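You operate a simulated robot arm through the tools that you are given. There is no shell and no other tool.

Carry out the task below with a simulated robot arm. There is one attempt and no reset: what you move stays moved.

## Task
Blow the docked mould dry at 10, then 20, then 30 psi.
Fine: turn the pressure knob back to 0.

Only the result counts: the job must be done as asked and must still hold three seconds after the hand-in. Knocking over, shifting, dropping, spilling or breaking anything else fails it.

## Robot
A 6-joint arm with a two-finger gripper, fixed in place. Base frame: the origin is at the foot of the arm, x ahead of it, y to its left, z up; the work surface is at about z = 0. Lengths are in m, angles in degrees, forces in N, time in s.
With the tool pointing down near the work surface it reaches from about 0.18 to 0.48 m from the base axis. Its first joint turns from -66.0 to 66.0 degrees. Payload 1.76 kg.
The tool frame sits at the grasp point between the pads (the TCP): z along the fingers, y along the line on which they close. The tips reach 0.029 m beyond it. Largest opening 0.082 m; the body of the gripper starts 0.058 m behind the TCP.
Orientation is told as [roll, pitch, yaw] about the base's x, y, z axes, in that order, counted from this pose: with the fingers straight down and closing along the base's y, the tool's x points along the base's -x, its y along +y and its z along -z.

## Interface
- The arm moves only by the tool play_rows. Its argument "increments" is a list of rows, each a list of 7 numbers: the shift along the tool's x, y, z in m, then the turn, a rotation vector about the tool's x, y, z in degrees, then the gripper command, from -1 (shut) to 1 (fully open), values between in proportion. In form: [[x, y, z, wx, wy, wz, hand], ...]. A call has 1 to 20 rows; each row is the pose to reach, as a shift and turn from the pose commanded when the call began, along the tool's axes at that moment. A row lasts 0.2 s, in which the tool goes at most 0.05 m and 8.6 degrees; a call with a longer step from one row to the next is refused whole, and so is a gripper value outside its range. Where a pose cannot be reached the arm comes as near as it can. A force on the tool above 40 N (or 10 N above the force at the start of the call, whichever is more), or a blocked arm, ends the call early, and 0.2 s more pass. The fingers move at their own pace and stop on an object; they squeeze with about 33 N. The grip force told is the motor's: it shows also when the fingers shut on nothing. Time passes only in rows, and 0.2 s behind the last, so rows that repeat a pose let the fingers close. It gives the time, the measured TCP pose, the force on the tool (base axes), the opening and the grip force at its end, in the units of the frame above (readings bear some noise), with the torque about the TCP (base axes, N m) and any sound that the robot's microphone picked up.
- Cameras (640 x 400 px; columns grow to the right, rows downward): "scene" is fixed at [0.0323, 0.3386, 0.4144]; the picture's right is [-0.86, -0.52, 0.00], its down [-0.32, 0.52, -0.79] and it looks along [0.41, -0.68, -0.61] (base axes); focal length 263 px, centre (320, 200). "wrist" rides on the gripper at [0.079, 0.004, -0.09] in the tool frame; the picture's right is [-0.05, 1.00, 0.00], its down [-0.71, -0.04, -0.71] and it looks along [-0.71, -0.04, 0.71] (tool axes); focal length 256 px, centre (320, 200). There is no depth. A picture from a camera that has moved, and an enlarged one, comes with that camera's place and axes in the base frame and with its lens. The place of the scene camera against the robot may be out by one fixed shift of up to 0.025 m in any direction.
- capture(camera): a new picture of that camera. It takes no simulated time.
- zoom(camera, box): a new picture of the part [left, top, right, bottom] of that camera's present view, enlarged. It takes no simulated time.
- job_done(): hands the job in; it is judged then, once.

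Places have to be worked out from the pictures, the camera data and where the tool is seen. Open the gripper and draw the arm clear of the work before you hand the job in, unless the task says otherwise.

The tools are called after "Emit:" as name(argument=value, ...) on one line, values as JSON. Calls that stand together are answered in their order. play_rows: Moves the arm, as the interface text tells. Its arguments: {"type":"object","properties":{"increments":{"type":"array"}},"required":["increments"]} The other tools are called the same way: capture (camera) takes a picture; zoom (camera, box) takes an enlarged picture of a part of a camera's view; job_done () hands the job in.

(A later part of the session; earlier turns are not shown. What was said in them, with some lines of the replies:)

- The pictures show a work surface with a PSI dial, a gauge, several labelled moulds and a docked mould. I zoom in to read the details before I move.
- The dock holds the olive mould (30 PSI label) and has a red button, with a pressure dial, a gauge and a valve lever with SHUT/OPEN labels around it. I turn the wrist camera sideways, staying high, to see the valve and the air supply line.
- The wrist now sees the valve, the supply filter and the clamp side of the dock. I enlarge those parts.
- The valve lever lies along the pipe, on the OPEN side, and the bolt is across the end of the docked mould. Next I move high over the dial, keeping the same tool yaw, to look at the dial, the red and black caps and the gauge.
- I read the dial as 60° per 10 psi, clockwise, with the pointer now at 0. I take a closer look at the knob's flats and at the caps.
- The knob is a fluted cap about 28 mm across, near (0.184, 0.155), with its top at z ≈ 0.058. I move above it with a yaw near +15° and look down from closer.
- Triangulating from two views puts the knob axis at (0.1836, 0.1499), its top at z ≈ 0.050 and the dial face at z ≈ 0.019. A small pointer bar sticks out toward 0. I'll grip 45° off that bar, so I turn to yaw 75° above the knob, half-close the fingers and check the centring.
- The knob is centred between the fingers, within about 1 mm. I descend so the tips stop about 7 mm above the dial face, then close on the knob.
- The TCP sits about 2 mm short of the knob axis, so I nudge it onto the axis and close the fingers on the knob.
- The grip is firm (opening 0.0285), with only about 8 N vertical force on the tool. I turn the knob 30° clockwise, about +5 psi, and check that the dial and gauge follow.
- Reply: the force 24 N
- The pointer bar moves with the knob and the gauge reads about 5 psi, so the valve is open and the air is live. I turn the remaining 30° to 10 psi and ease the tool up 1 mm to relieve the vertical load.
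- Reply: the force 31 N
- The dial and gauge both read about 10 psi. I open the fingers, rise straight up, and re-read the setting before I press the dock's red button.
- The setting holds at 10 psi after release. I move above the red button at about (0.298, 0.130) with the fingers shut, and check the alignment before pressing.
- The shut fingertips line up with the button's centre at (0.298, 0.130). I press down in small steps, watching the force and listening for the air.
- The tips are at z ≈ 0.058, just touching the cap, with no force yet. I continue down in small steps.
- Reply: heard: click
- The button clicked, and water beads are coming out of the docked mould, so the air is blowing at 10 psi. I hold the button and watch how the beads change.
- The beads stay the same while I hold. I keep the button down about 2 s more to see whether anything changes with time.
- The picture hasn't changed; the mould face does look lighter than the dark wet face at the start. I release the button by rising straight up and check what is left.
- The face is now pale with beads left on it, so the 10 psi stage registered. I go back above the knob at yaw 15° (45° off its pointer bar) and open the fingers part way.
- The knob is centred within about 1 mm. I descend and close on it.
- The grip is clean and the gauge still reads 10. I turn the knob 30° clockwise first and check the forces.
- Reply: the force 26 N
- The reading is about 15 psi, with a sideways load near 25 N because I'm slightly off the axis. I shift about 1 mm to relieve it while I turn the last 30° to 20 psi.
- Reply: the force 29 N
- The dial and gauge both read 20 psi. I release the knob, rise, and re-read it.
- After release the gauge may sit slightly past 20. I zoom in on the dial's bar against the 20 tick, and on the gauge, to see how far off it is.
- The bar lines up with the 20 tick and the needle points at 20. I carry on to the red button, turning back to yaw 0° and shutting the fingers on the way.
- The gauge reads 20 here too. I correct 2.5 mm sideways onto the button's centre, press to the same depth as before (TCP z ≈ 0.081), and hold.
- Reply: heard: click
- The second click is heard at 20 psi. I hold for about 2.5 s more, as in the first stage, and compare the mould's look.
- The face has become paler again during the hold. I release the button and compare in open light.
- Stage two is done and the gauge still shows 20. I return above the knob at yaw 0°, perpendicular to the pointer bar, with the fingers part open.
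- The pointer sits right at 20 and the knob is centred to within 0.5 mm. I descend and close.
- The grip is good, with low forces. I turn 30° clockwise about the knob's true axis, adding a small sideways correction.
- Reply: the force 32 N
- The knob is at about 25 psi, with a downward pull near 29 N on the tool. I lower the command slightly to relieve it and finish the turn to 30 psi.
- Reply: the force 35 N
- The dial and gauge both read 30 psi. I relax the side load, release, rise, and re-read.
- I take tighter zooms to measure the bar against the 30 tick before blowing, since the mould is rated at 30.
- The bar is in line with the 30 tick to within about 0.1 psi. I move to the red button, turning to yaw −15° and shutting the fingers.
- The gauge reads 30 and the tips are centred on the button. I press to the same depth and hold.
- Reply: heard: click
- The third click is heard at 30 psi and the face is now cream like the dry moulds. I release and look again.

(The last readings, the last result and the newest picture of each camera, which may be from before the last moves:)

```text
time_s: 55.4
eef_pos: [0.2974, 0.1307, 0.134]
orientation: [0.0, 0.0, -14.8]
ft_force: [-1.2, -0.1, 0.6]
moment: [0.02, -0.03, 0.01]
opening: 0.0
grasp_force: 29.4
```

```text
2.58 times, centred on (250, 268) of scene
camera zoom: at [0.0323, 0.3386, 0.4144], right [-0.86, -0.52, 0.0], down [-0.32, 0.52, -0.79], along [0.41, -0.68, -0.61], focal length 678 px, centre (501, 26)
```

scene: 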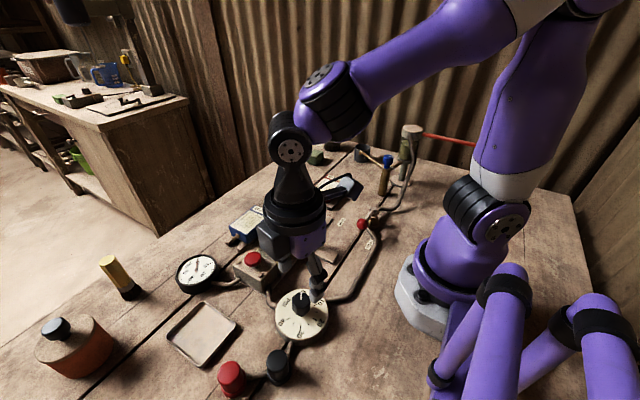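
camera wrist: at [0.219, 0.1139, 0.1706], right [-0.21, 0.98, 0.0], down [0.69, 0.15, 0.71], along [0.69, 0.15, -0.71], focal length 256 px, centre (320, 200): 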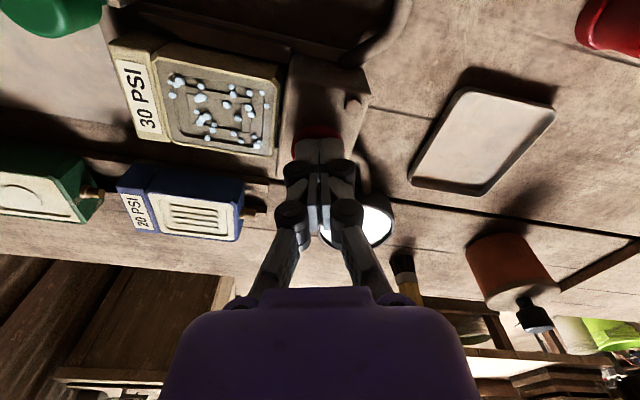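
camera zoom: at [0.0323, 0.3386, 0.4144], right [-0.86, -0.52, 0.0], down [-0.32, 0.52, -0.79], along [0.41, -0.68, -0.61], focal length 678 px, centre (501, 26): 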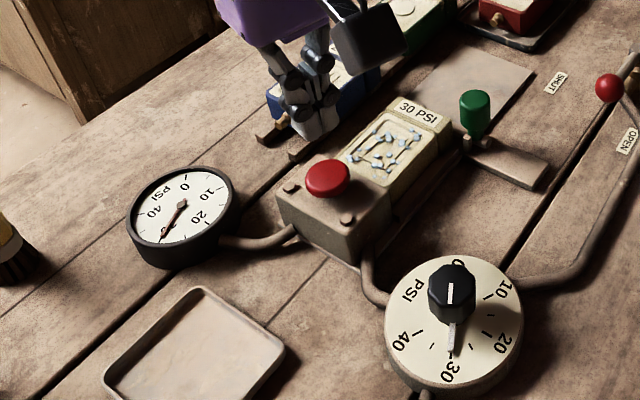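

The face matches the cream of the other moulds, though beads still sit on it. I compare the docked face with a dry mould more closely before turning the pressure down.

Emit:
zoom(camera="scene", box=[236, 172, 348, 268])

Emit:
zoom(camera="wrist", box=[160, 60, 310, 180])

```text
4.17 times, centred on (292, 220) of scene
camera zoom: at [0.0323, 0.3386, 0.4144], right [-0.86, -0.52, 0.0], down [-0.32, 0.52, -0.79], along [0.41, -0.68, -0.61], focal length 1094 px, centre (437, 117)
```

zoom: 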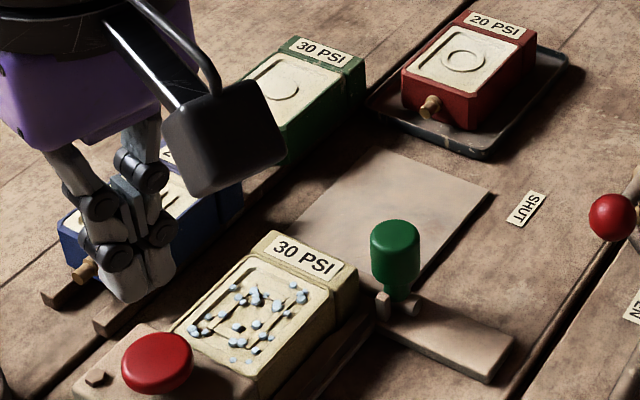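

```text
3.33 times, centred on (235, 120) of wrist
camera zoom: at [0.2218, 0.1548, 0.2226], right [0.31, 0.95, 0.0], down [0.67, -0.22, 0.71], along [0.67, -0.22, -0.71], focal length 853 px, centre (603, 467)
```

zoom: 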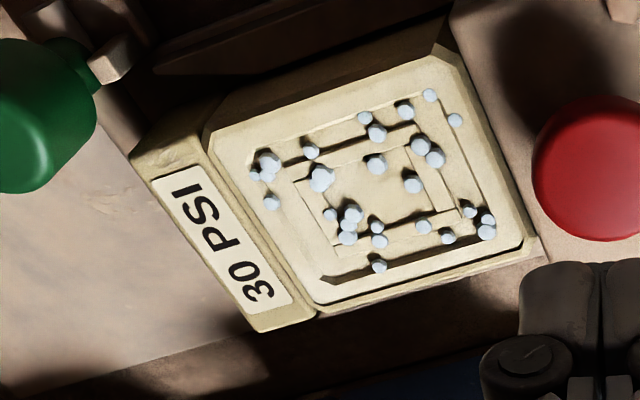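

The face has gone from dark grey to cream over the three stages, so the blowing is done. I return above the knob at yaw −15° with the fingers part open, to turn the pressure back to 0.

Emit:
play_rows(increments=[[0.028, -0.0025, 0, 0, 0, 0, -0.5], [0.056, -0.005, 0, 0, 0, 0, 0.0], [0.084, -0.0075, 0, 0, 0, 0, 0.34], [0.1138, -0.0103, 0, 0, 0, 0, 0.34], [0.1138, -0.0103, 0.017, 0, 0, 0, 0.34], [0.1138, -0.0103, 0.017, 0, 0, 0, 0.34]])

Emit:
zoom(camera="wrist", box=[220, 0, 420, 160])

```text
time_s: 56.8
eef_pos: [0.1862, 0.1485, 0.1153]
orientation: [0.0, 0.0, -14.9]
ft_force: [-0.1, 0.6, -0.2]
moment: [-0.03, 0.02, 0.0]
opening: 0.0551
grasp_force: 0.0
```

```text
2.50 times, centred on (320, 80) of wrist
camera zoom: at [0.1091, 0.1725, 0.2044], right [0.31, 0.95, 0.0], down [0.67, -0.22, 0.71], along [0.67, -0.22, -0.71], focal length 640 px, centre (320, 500)
```

zoom: 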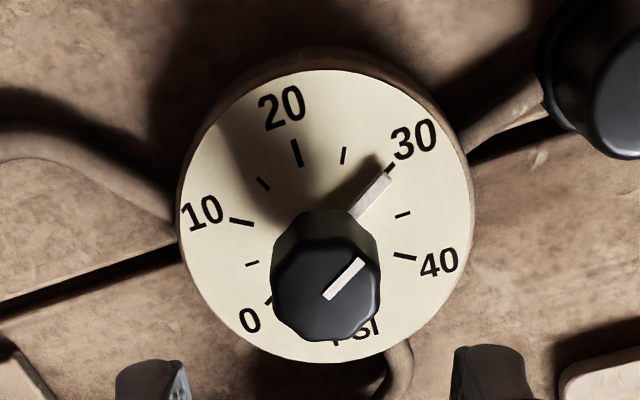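

The knob is about 1.5 mm off in y, so I correct that while descending, and close on it.

Emit:
play_rows(increments=[[0.0006, 0.0013, 0.02, 0, 0, 0, 0.34], [0.0006, 0.0013, 0.04, 0, 0, 0, 0.34], [0.0006, 0.0013, 0.05, 0, 0, 0, 0.34], [0.0006, 0.0013, 0.057, 0, 0, 0, 0.34], [0.0006, 0.0013, 0.057, 0, 0, 0, 0.34], [0.0006, 0.0013, 0.057, 0, 0, 0, 0.0], [0.0006, 0.0013, 0.057, 0, 0, 0, -0.4], [0.0006, 0.0013, 0.057, 0, 0, 0, -1], [0.0006, 0.0013, 0.057, 0, 0, 0, -1]])

Emit:
zoom(camera="wrist", box=[220, 60, 420, 220])

```text
time_s: 58.8
eef_pos: [0.1855, 0.1509, 0.0574]
orientation: [-0.2, 0.0, -15.2]
ft_force: [-1.9, -20.6, 5.9]
moment: [-0.49, 0.1, 0.02]
opening: 0.0286
grasp_force: 36.4
```

```text
2.50 times, centred on (320, 140) of wrist
camera zoom: at [0.1093, 0.1747, 0.147], right [0.31, 0.95, 0.0], down [0.67, -0.22, 0.71], along [0.67, -0.22, -0.71], focal length 640 px, centre (320, 350)
```

zoom: 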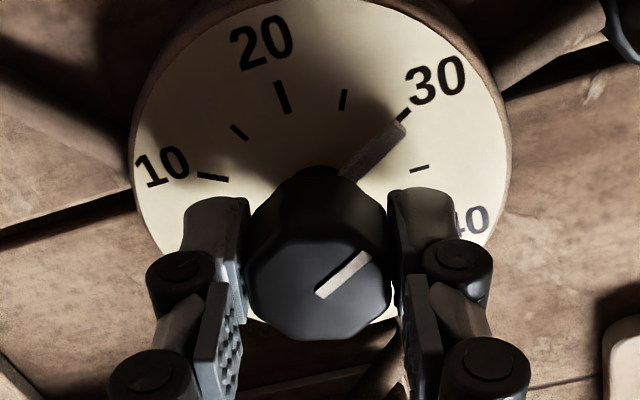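

There's a 20 N sideways load, so I ease off 0.8 mm in −y and turn counter-clockwise 45° first.

Emit:
play_rows(increments=[[-0.0002, -0.0008, 0, 0, 0, 0, -1], [-0.0002, -0.0008, 0, 0, 0, -7.5, -1], [-0.0002, -0.0008, 0, 0, 0, -15, -1], [-0.0002, -0.0008, 0, 0, 0, -22.5, -1], [-0.0002, -0.0008, 0, 0, 0, -30, -1], [-0.0002, -0.0008, 0, 0, 0, -37.5, -1], [-0.0002, -0.0008, 0, 0, 0, -45, -1], [-0.0002, -0.0008, 0, 0, 0, -45, -1]])

Emit:
zoom(camera="wrist", box=[220, 60, 420, 220])

```text
time_s: 60.0
eef_pos: [0.1853, 0.1501, 0.058]
orientation: [-0.1, 0.1, 12.4]
ft_force: [2.5, -0.4, -4.0]
moment: [-0.06, 0.25, -0.02]
opening: 0.0287
grasp_force: 35.8
stopped in row 5: the force on the tool passed its limit at 42 N (the readings are from after the stop); the commanded pose is now the measured one
```

```text
2.50 times, centred on (320, 140) of wrist
camera zoom: at [0.1065, 0.1369, 0.1471], right [-0.16, 0.99, 0.0], down [0.7, 0.12, 0.71], along [0.7, 0.12, -0.71], focal length 640 px, centre (320, 350)
```

zoom: 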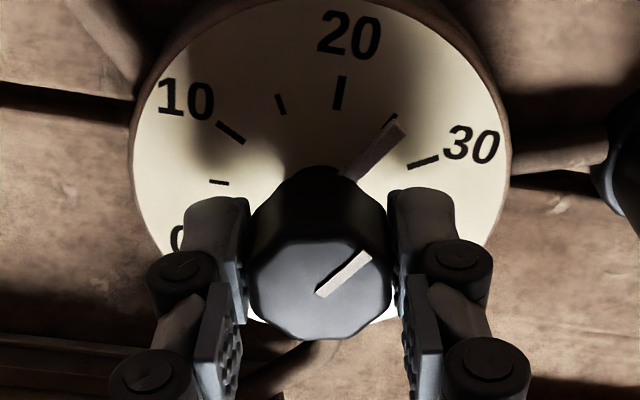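

The call stopped on a 42 N force and the loads have since relaxed. I continue counter-clockwise in shorter pieces.

Emit:
play_rows(increments=[[0, 0, 0, 0, 0, -6, -1], [0, 0, 0, 0, 0, -12, -1], [0, 0, 0, 0, 0, -18, -1], [0, 0, 0, 0, 0, -18, -1]])

```text
time_s: 61.0
eef_pos: [0.185, 0.1496, 0.0565]
orientation: [0.1, 0.0, 30.8]
ft_force: [-8.6, 9.1, 20.5]
moment: [0.2, 0.5, -0.02]
opening: 0.0288
grasp_force: 36.3
```

The upward load is about 20 N, so I ease up 0.5 mm and turn on another 22°.

Emit:
play_rows(increments=[[0.0001, 0.0004, -0.0006, 0, 0, 0, -1], [0.0001, 0.0004, -0.0006, 0, 0, -7, -1], [0.0001, 0.0004, -0.0006, 0, 0, -14, -1], [0.0001, 0.0004, -0.0006, 0, 0, -22, -1], [0.0001, 0.0004, -0.0006, 0, 0, -22, -1]])

```text
time_s: 61.6
eef_pos: [0.1855, 0.1493, 0.057]
orientation: [0.0, 0.0, 37.7]
ft_force: [1.9, 0.1, -4.5]
moment: [-0.12, 0.33, 0.04]
opening: 0.0282
grasp_force: 36.4
stopped in row 3: the force on the tool passed its limit at 42 N (the readings are from after the stop); the commanded pose is now the measured one
```

The force tripped again and relaxed at yaw 37.7°. I continue without any offsets.

Emit:
play_rows(increments=[[0, 0, 0, 0, 0, -5, -1], [0, 0, 0, 0, 0, -10, -1], [0, 0, 0, 0, 0, -15, -1], [0, 0, 0, 0, 0, -15, -1]])

Emit:
zoom(camera="wrist", box=[220, 60, 420, 220])

```text
time_s: 62.6
eef_pos: [0.1846, 0.1502, 0.0578]
orientation: [0.1, -0.1, 52.9]
ft_force: [-3.7, -1.5, 22.5]
moment: [-0.03, 0.16, 0.03]
opening: 0.0284
grasp_force: 36.0
```

```text
2.50 times, centred on (320, 140) of wrist
camera zoom: at [0.1331, 0.0894, 0.1469], right [-0.76, 0.65, 0.0], down [0.46, 0.54, 0.71], along [0.46, 0.54, -0.71], focal length 640 px, centre (320, 350)
```

zoom: 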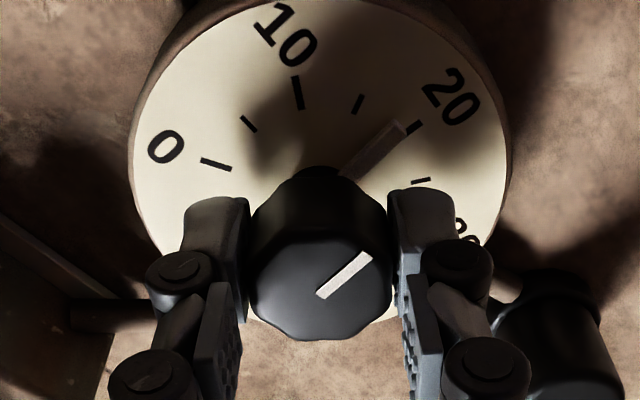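

The knob has reached about 19 psi at yaw 53°. I continue another 22° to yaw 75°, easing up slightly.

Emit:
play_rows(increments=[[0, 0, -0.0003, 0, 0, -5, -1], [0, 0, -0.0003, 0, 0, -10, -1], [0, 0, -0.0003, 0, 0, -16, -1], [0, 0, -0.0003, 0, 0, -22, -1], [0, 0, -0.0003, 0, 0, -22, -1]])

Emit:
zoom(camera="wrist", box=[220, 60, 420, 220])

```text
time_s: 63.8
eef_pos: [0.1846, 0.1504, 0.058]
orientation: [0.1, 0.1, 74.8]
ft_force: [-3.9, 11.2, -11.1]
moment: [-0.03, 0.31, -0.01]
opening: 0.0285
grasp_force: 36.5
```

```text
2.50 times, centred on (320, 140) of wrist
camera zoom: at [0.1597, 0.0747, 0.1469], right [-0.95, 0.31, 0.0], down [0.22, 0.67, 0.71], along [0.22, 0.67, -0.71], focal length 640 px, centre (320, 350)
```

zoom: 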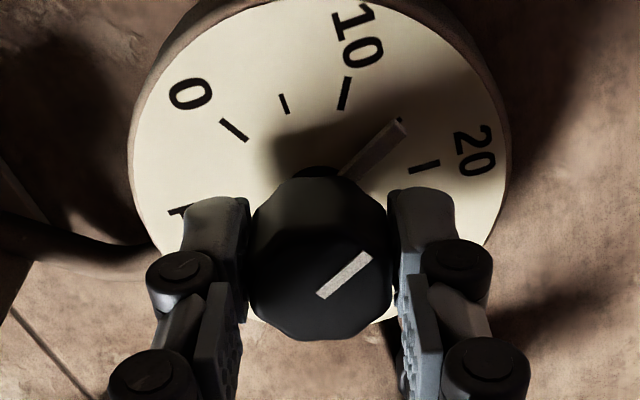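

The knob is at about 15 psi at yaw 75°. The wrist should still have room, so I keep turning counter-clockwise in the same grip.

Emit:
play_rows(increments=[[0, 0, 0.0002, 0, 0, -5, -1], [0, 0, 0.0002, 0, 0, -10, -1], [0, 0, 0.0002, 0, 0, -15, -1], [0, 0, 0.0002, 0, 0, -20, -1], [0, 0, 0.0002, 0, 0, -20, -1]])

Emit:
zoom(camera="wrist", box=[220, 60, 420, 220])

Emit:
capture(camera="scene")

```text
time_s: 64.7
eef_pos: [0.1859, 0.151, 0.0584]
orientation: [0.0, 0.1, 90.6]
ft_force: [0.6, 1.0, -4.1]
moment: [-0.27, 0.07, -0.02]
opening: 0.0287
grasp_force: 36.1
stopped in row 4: the force on the tool passed its limit at 42 N (the readings are from after the stop); the commanded pose is now the measured one
```

```text
2.50 times, centred on (320, 140) of wrist
camera zoom: at [0.1811, 0.0706, 0.147], right [-1.0, 0.04, 0.0], down [0.03, 0.71, 0.71], along [0.03, 0.71, -0.71], focal length 640 px, centre (320, 350)
```

zoom: 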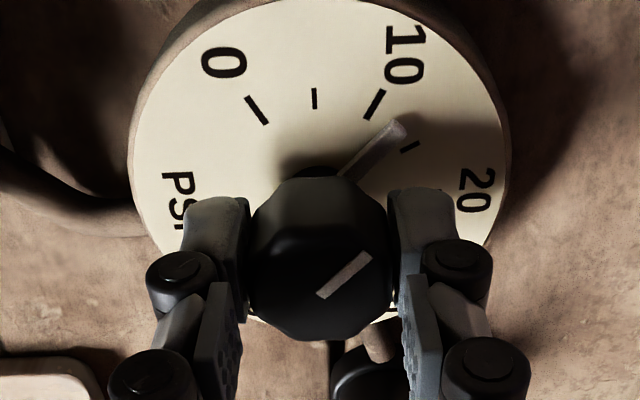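

```text
taken
```

scene: 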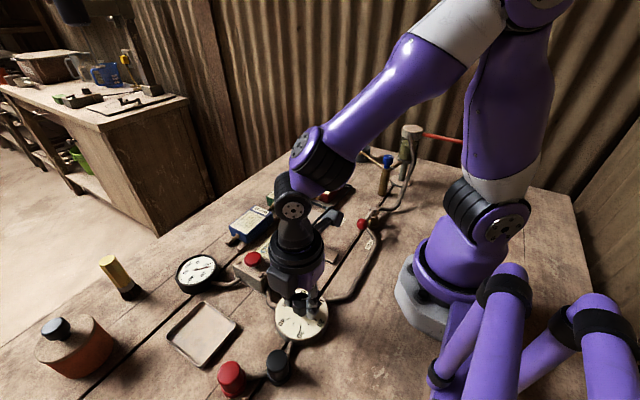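

Yaw is 90.6° and the pointer is near 12.5 psi. I continue in short steps.

Emit:
play_rows(increments=[[0, 0, 0, 0, 0, -4, -1], [0, 0, 0, 0, 0, -8, -1], [0, 0, 0, 0, 0, -12, -1], [0, 0, 0, 0, 0, -16, -1], [0, 0, 0, 0, 0, -16, -1]])

```text
time_s: 65.9
eef_pos: [0.1852, 0.1501, 0.0581]
orientation: [0.1, -0.1, 106.7]
ft_force: [-3.4, 6.6, -14.7]
moment: [1.02, 0.39, 0.02]
opening: 0.0288
grasp_force: 35.6
```

The forces are moderate, with some bending moment. I lower 0.3 mm and turn another 14°.

Emit:
play_rows(increments=[[0, 0, 0.0003, 0, 0, 0, -1], [0, 0, 0.0003, 0, 0, -5, -1], [0, 0, 0.0003, 0, 0, -10, -1], [0, 0, 0.0003, 0, 0, -14, -1], [0, 0, 0.0003, 0, 0, -14, -1]])

Emit:
zoom(camera="wrist", box=[220, 60, 420, 220])

```text
time_s: 66.9
eef_pos: [0.1853, 0.1506, 0.0576]
orientation: [0.1, -0.1, 119.9]
ft_force: [1.9, 1.9, -4.6]
moment: [-0.35, -0.04, 0.01]
opening: 0.0285
grasp_force: 36.2
stopped in row 5: the force on the tool passed its limit at 43 N (the readings are from after the stop); the commanded pose is now the measured one
```

```text
2.50 times, centred on (320, 140) of wrist
camera zoom: at [0.22, 0.079, 0.147], right [-0.89, -0.45, 0.0], down [-0.32, 0.63, 0.71], along [-0.32, 0.63, -0.71], focal length 640 px, centre (320, 350)
```

zoom: 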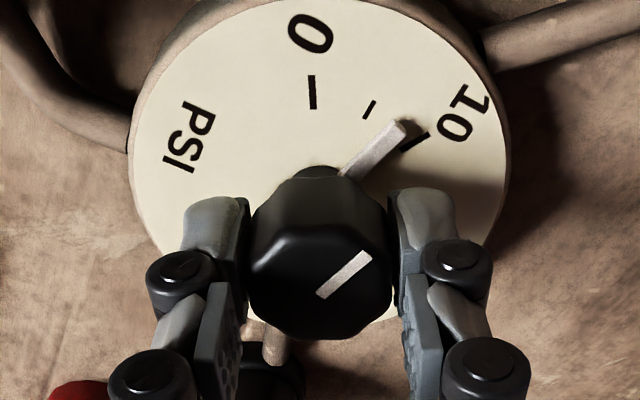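

The pointer is at about 7.5 psi (yaw 120°). I continue another 15°.

Emit:
play_rows(increments=[[0, 0, 0, 0, 0, -4, -1], [0, 0, 0, 0, 0, -8, -1], [0, 0, 0, 0, 0, -12, -1], [0, 0, 0, 0, 0, -15, -1], [0, 0, 0, 0, 0, -15, -1]])

```text
time_s: 68.1
eef_pos: [0.1849, 0.1497, 0.0581]
orientation: [0.3, 0.0, 134.7]
ft_force: [-8.0, -14.9, 26.7]
moment: [-0.41, 0.23, -0.02]
opening: 0.0285
grasp_force: 35.7
```

The upward load is about 27 N, so I ease up 0.4 mm and turn 15° more.

Emit:
play_rows(increments=[[0.0001, 0.0003, -0.0004, 0, 0, 0, -1], [0.0001, 0.0003, -0.0004, 0, 0, -4, -1], [0.0001, 0.0003, -0.0004, 0, 0, -8, -1], [0.0001, 0.0003, -0.0004, 0, 0, -12, -1], [0.0001, 0.0003, -0.0004, 0, 0, -15, -1], [0.0001, 0.0003, -0.0004, 0, 0, -15, -1]])

Emit:
zoom(camera="wrist", box=[220, 60, 420, 220])

```text
time_s: 69.0
eef_pos: [0.1843, 0.1502, 0.0573]
orientation: [0.1, 0.0, 142.8]
ft_force: [1.0, 0.9, -4.8]
moment: [-0.14, -0.01, -0.01]
opening: 0.0286
grasp_force: 36.7
stopped in row 4: the force on the tool passed its limit at 45 N (the readings are from after the stop); the commanded pose is now the measured one
```

```text
2.50 times, centred on (320, 140) of wrist
camera zoom: at [0.2448, 0.0987, 0.1469], right [-0.65, -0.76, 0.0], down [-0.54, 0.46, 0.71], along [-0.54, 0.46, -0.71], focal length 640 px, centre (320, 350)
```

zoom: 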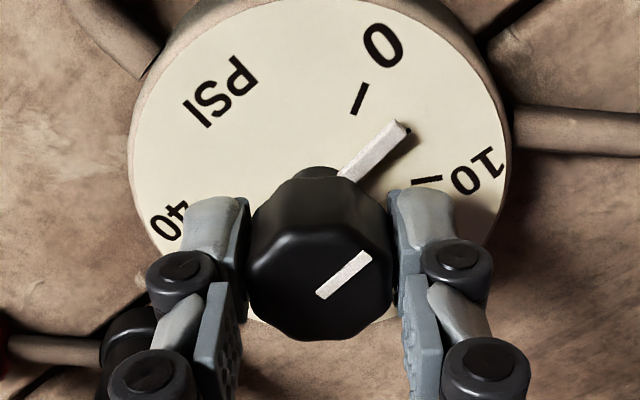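

About 22° remain (3.7 psi). I turn 12° more.

Emit:
play_rows(increments=[[0, 0, 0, 0, 0, -4, -1], [0, 0, 0, 0, 0, -8, -1], [0, 0, 0, 0, 0, -12, -1], [0, 0, 0, 0, 0, -12, -1]])

Emit:
zoom(camera="wrist", box=[220, 60, 420, 220])

```text
time_s: 70.0
eef_pos: [0.1856, 0.1494, 0.0575]
orientation: [0.2, -0.1, 154.9]
ft_force: [5.7, 11.2, -33.5]
moment: [0.14, -0.21, 0.02]
opening: 0.0285
grasp_force: 35.9
```

```text
2.50 times, centred on (320, 140) of wrist
camera zoom: at [0.2542, 0.1124, 0.1469], right [-0.47, -0.88, 0.0], down [-0.62, 0.33, 0.71], along [-0.62, 0.33, -0.71], focal length 640 px, centre (320, 350)
```

zoom: 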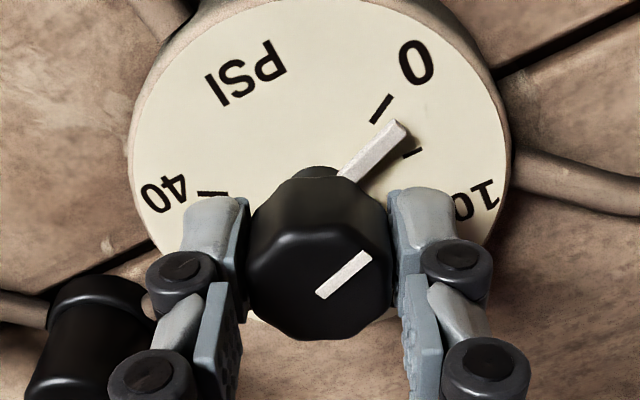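

About 10° remain. I lower 0.4 mm to ease the downward pull and finish the turn.

Emit:
play_rows(increments=[[0, 0, 0.0004, 0, 0, -2, -1], [0, 0, 0.0004, 0, 0, -5, -1], [0, 0, 0.0004, 0, 0, -8, -1], [0, 0, 0.0004, 0, 0, -10.3, -1], [0, 0, 0.0004, 0, 0, -10.3, -1]])

Emit:
zoom(camera="wrist", box=[220, 60, 420, 220])

Emit:
zoom(camera="scene", box=[184, 256, 226, 288])

```text
time_s: 71.2
eef_pos: [0.1835, 0.1495, 0.0573]
orientation: [0.2, -0.1, 165.1]
ft_force: [-4.7, 4.6, 9.9]
moment: [0.24, 0.93, -0.08]
opening: 0.0286
grasp_force: 36.3
```

```text
2.50 times, centred on (320, 140) of wrist
camera zoom: at [0.2597, 0.1255, 0.1469], right [-0.31, -0.95, 0.0], down [-0.67, 0.22, 0.71], along [-0.67, 0.22, -0.71], focal length 640 px, centre (320, 350)
```

zoom: 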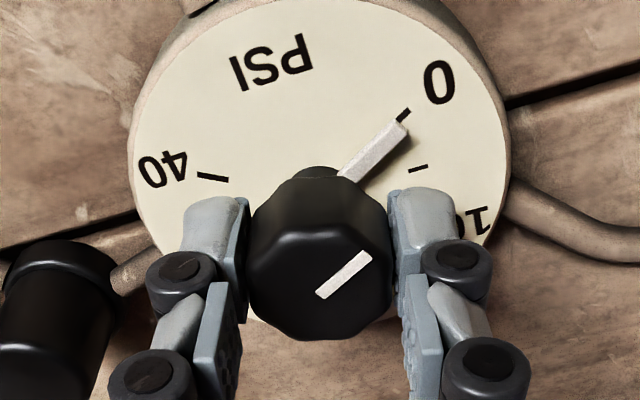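

```text
12.50 times, centred on (205, 272) of scene
camera zoom: at [0.0323, 0.3386, 0.4144], right [-0.86, -0.52, 0.0], down [-0.32, 0.52, -0.79], along [0.41, -0.68, -0.61], focal length 3282 px, centre (1758, -700)
```

zoom: 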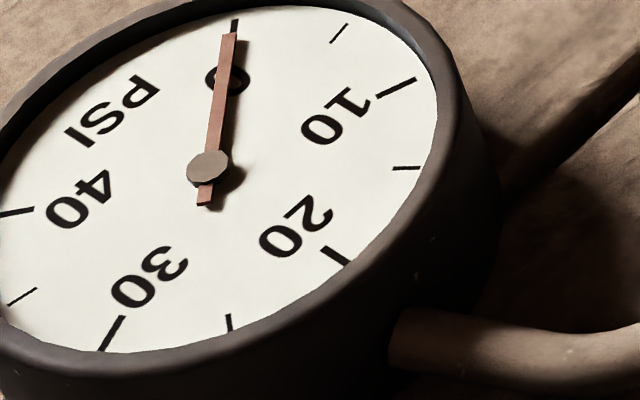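

The dial and gauge are at 0. I nudge 1.5° further toward the stop so it stays at 0, then open, rise and re-read.

Emit:
play_rows(increments=[[0, 0, 0, 0, 0, -1.5, -1], [0, 0, 0, 0, 0, -1.5, -1], [0, 0, 0, 0, 0, -1.5, 0.0], [0, 0, 0, 0, 0, -1.5, 0.34], [0, 0, 0, 0, 0, -1.5, 0.34], [0, 0, -0.02, 0, 0, 0, 0.34], [0, 0, -0.05, 0, 0, 0, 0.34], [0, 0, -0.08, 0, 0, 0, 0.34], [0, 0, -0.08, 0, 0, 0, 0.34]])

Emit:
zoom(camera="wrist", box=[220, 0, 420, 160])

Emit:
zoom(camera="scene", box=[184, 256, 226, 288])

Emit:
capture(camera="scene")

```text
time_s: 73.2
eef_pos: [0.1866, 0.1488, 0.1383]
orientation: [0.1, 0.0, 165.1]
ft_force: [0.5, 0.4, 1.1]
moment: [0.01, 0.01, 0.02]
opening: 0.0551
grasp_force: 0.0
```

```text
2.50 times, centred on (320, 80) of wrist
camera zoom: at [0.2615, 0.1244, 0.2274], right [-0.31, -0.95, 0.0], down [-0.67, 0.22, 0.71], along [-0.67, 0.22, -0.71], focal length 640 px, centre (320, 500)
```

zoom: 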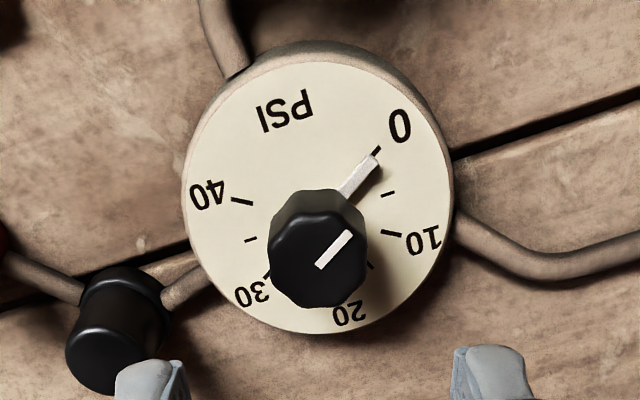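

```text
12.50 times, centred on (205, 272) of scene
camera zoom: at [0.0323, 0.3386, 0.4144], right [-0.86, -0.52, 0.0], down [-0.32, 0.52, -0.79], along [0.41, -0.68, -0.61], focal length 3282 px, centre (1758, -700)
```

zoom: 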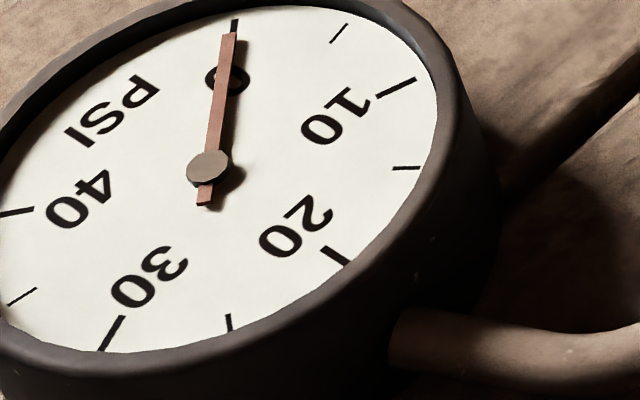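

```text
taken
```

scene: 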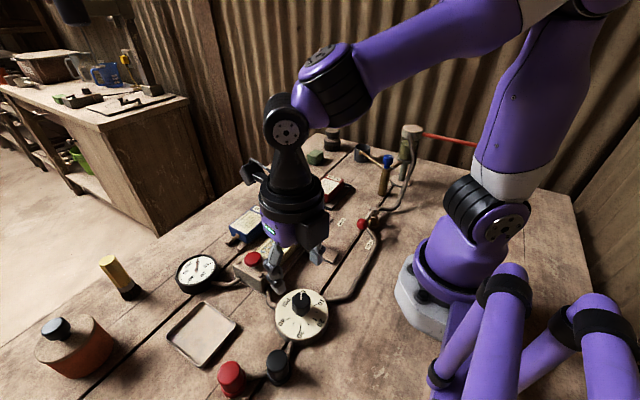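

The dial and gauge both hold at 0 after release. I open the hand fully, draw the arm up and away, and check the whole scene.

Emit:
play_rows(increments=[[0, 0, -0.03, 0, 0, 0, 0.6], [0, 0, -0.06, 0, 0, 0, 1], [0, 0, -0.09, 0, 0, 8, 1], [0, 0, -0.12, 0, 0, 16, 1], [0, 0, -0.14, 0, 0, 24, 1], [0, 0, -0.14, 0, 0, 32, 1], [0, 0, -0.14, 0, 0, 40, 1], [0, 0, -0.14, 0, 0, 48, 1], [0, 0, -0.14, 0, 0, 56, 1], [0, 0, -0.14, 0, 0, 64, 1], [0, 0, -0.14, 0, 0, 72, 1], [0, 0, -0.14, 0, 0, 80, 1], [0, 0, -0.14, 0, 0, 88, 1], [0, 0, -0.14, 0, 0, 96, 1], [0, 0, -0.14, 0, 0, 104, 1], [0, 0, -0.14, 0, 0, 112, 1], [0, 0, -0.14, 0, 0, 120, 1], [0, 0, -0.14, 0, 0, 128, 1], [0, 0, -0.14, 0, 0, 136, 1], [0, 0, -0.14, 0, 0, 136, 1]])

Emit:
capture(camera="wrist")

Emit:
capture(camera="scene")

Emit:
zoom(camera="scene", box=[160, 170, 340, 345])

```text
time_s: 77.4
eef_pos: [0.1847, 0.151, 0.278]
orientation: [-0.1, 0.2, 29.0]
ft_force: [0.2, 1.2, -0.3]
moment: [0.01, -0.01, 0.01]
opening: 0.082
grasp_force: 0.1
```

```text
taken
camera wrist: at [0.1132, 0.1156, 0.3666], right [-0.44, 0.9, 0.0], down [0.64, 0.31, 0.71], along [0.64, 0.31, -0.71], focal length 256 px, centre (320, 200)
```

wrist: 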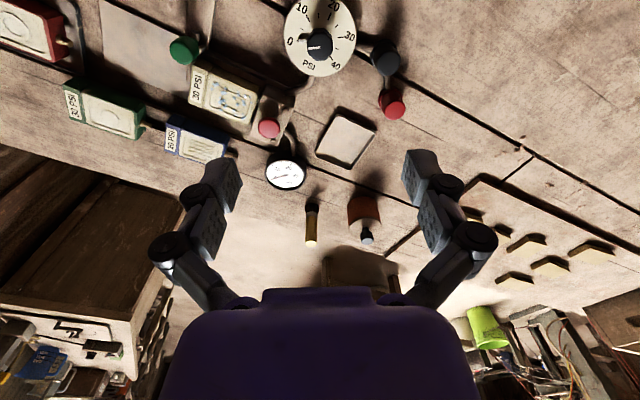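

```text
taken
```

scene: 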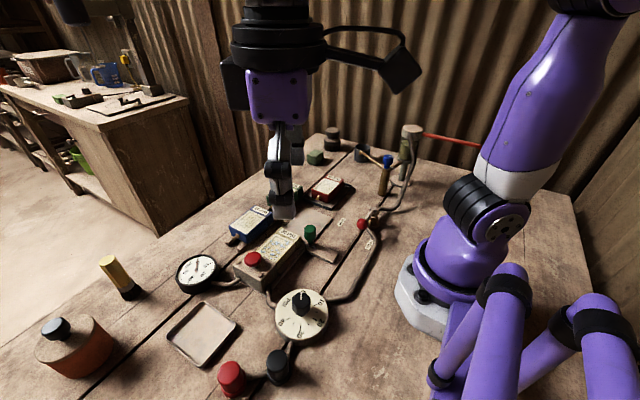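

```text
2.29 times, centred on (250, 258) of scene
camera zoom: at [0.0323, 0.3386, 0.4144], right [-0.86, -0.52, 0.0], down [-0.32, 0.52, -0.79], along [0.41, -0.68, -0.61], focal length 600 px, centre (480, 69)
```

zoom: 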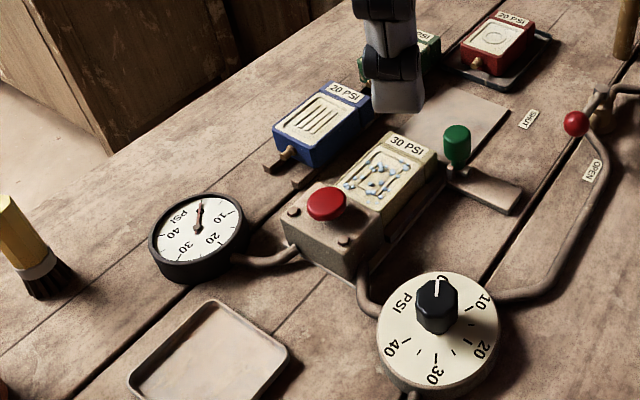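

The knob and gauge are at 0 and nothing else has moved. I compare the docked face with its dry neighbours once more before handing in.

Emit:
zoom(camera="wrist", box=[50, 20, 310, 190])

Emit:
zoom(camera="wrist", box=[150, 50, 310, 170])

Emit:
zoom(camera="wrist", box=[280, 0, 360, 80])

```text
2.35 times, centred on (180, 105) of wrist
camera zoom: at [0.1132, 0.1156, 0.3666], right [-0.44, 0.9, 0.0], down [0.64, 0.31, 0.71], along [0.64, 0.31, -0.71], focal length 602 px, centre (649, 424)
```

zoom: 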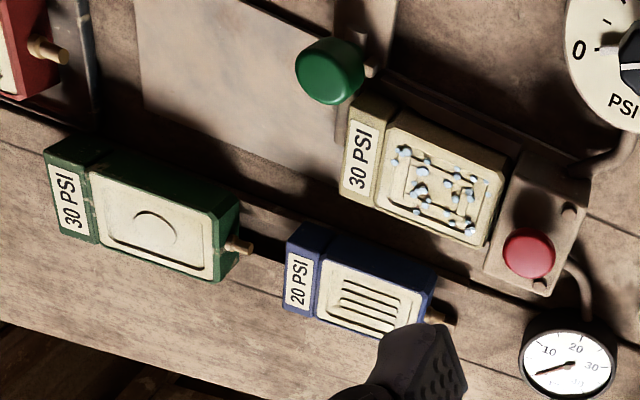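

```text
3.33 times, centred on (230, 110) of wrist
camera zoom: at [0.1132, 0.1156, 0.3666], right [-0.44, 0.9, 0.0], down [0.64, 0.31, 0.71], along [0.64, 0.31, -0.71], focal length 853 px, centre (620, 500)
```

zoom: 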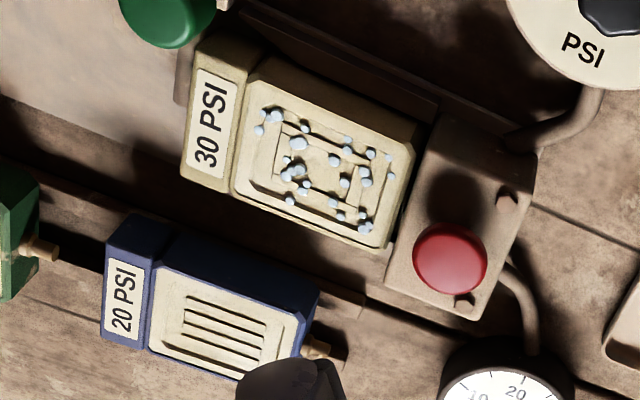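

```text
5.00 times, centred on (320, 40) of wrist
camera zoom: at [0.1132, 0.1156, 0.3666], right [-0.44, 0.9, 0.0], down [0.64, 0.31, 0.71], along [0.64, 0.31, -0.71], focal length 1280 px, centre (320, 1000)
```

zoom: 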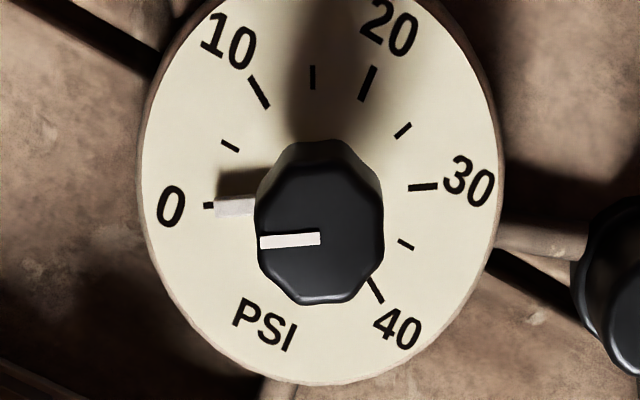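

The docked mould's face is now the same cream as the dry moulds, after blows at 10, 20 and 30 psi in that order. The knob and gauge read 0, the hand is open and the arm is clear, so I hand the job in.

Emit:
job_done()

```text
The job is handed in.
```

I blew the docked mould at 10, 20 and then 30 psi with the dock's red button, holding each blow about 3–4 seconds. I then turned the pressure knob back to 0. The job is handed in; no verdict came back.

- **Blows:** the dial and the gauge both matched the set pressure before each press, and the button clicked each time.
- **Mould:** its face went from dark wet grey to the same cream as the other moulds. Some water beads were still on its face at the end; I left them there.
- **Pressure:** the knob and the gauge both read 0 after I let go.
- **Force stops:** while I was turning the knob back, the arm stopped several times on its 40 N force limit. The knob and gauge showed no ill effect.
- **Everything else:** nothing else appeared to have moved in the last pictures. The hand is open and the arm is clear of the work.
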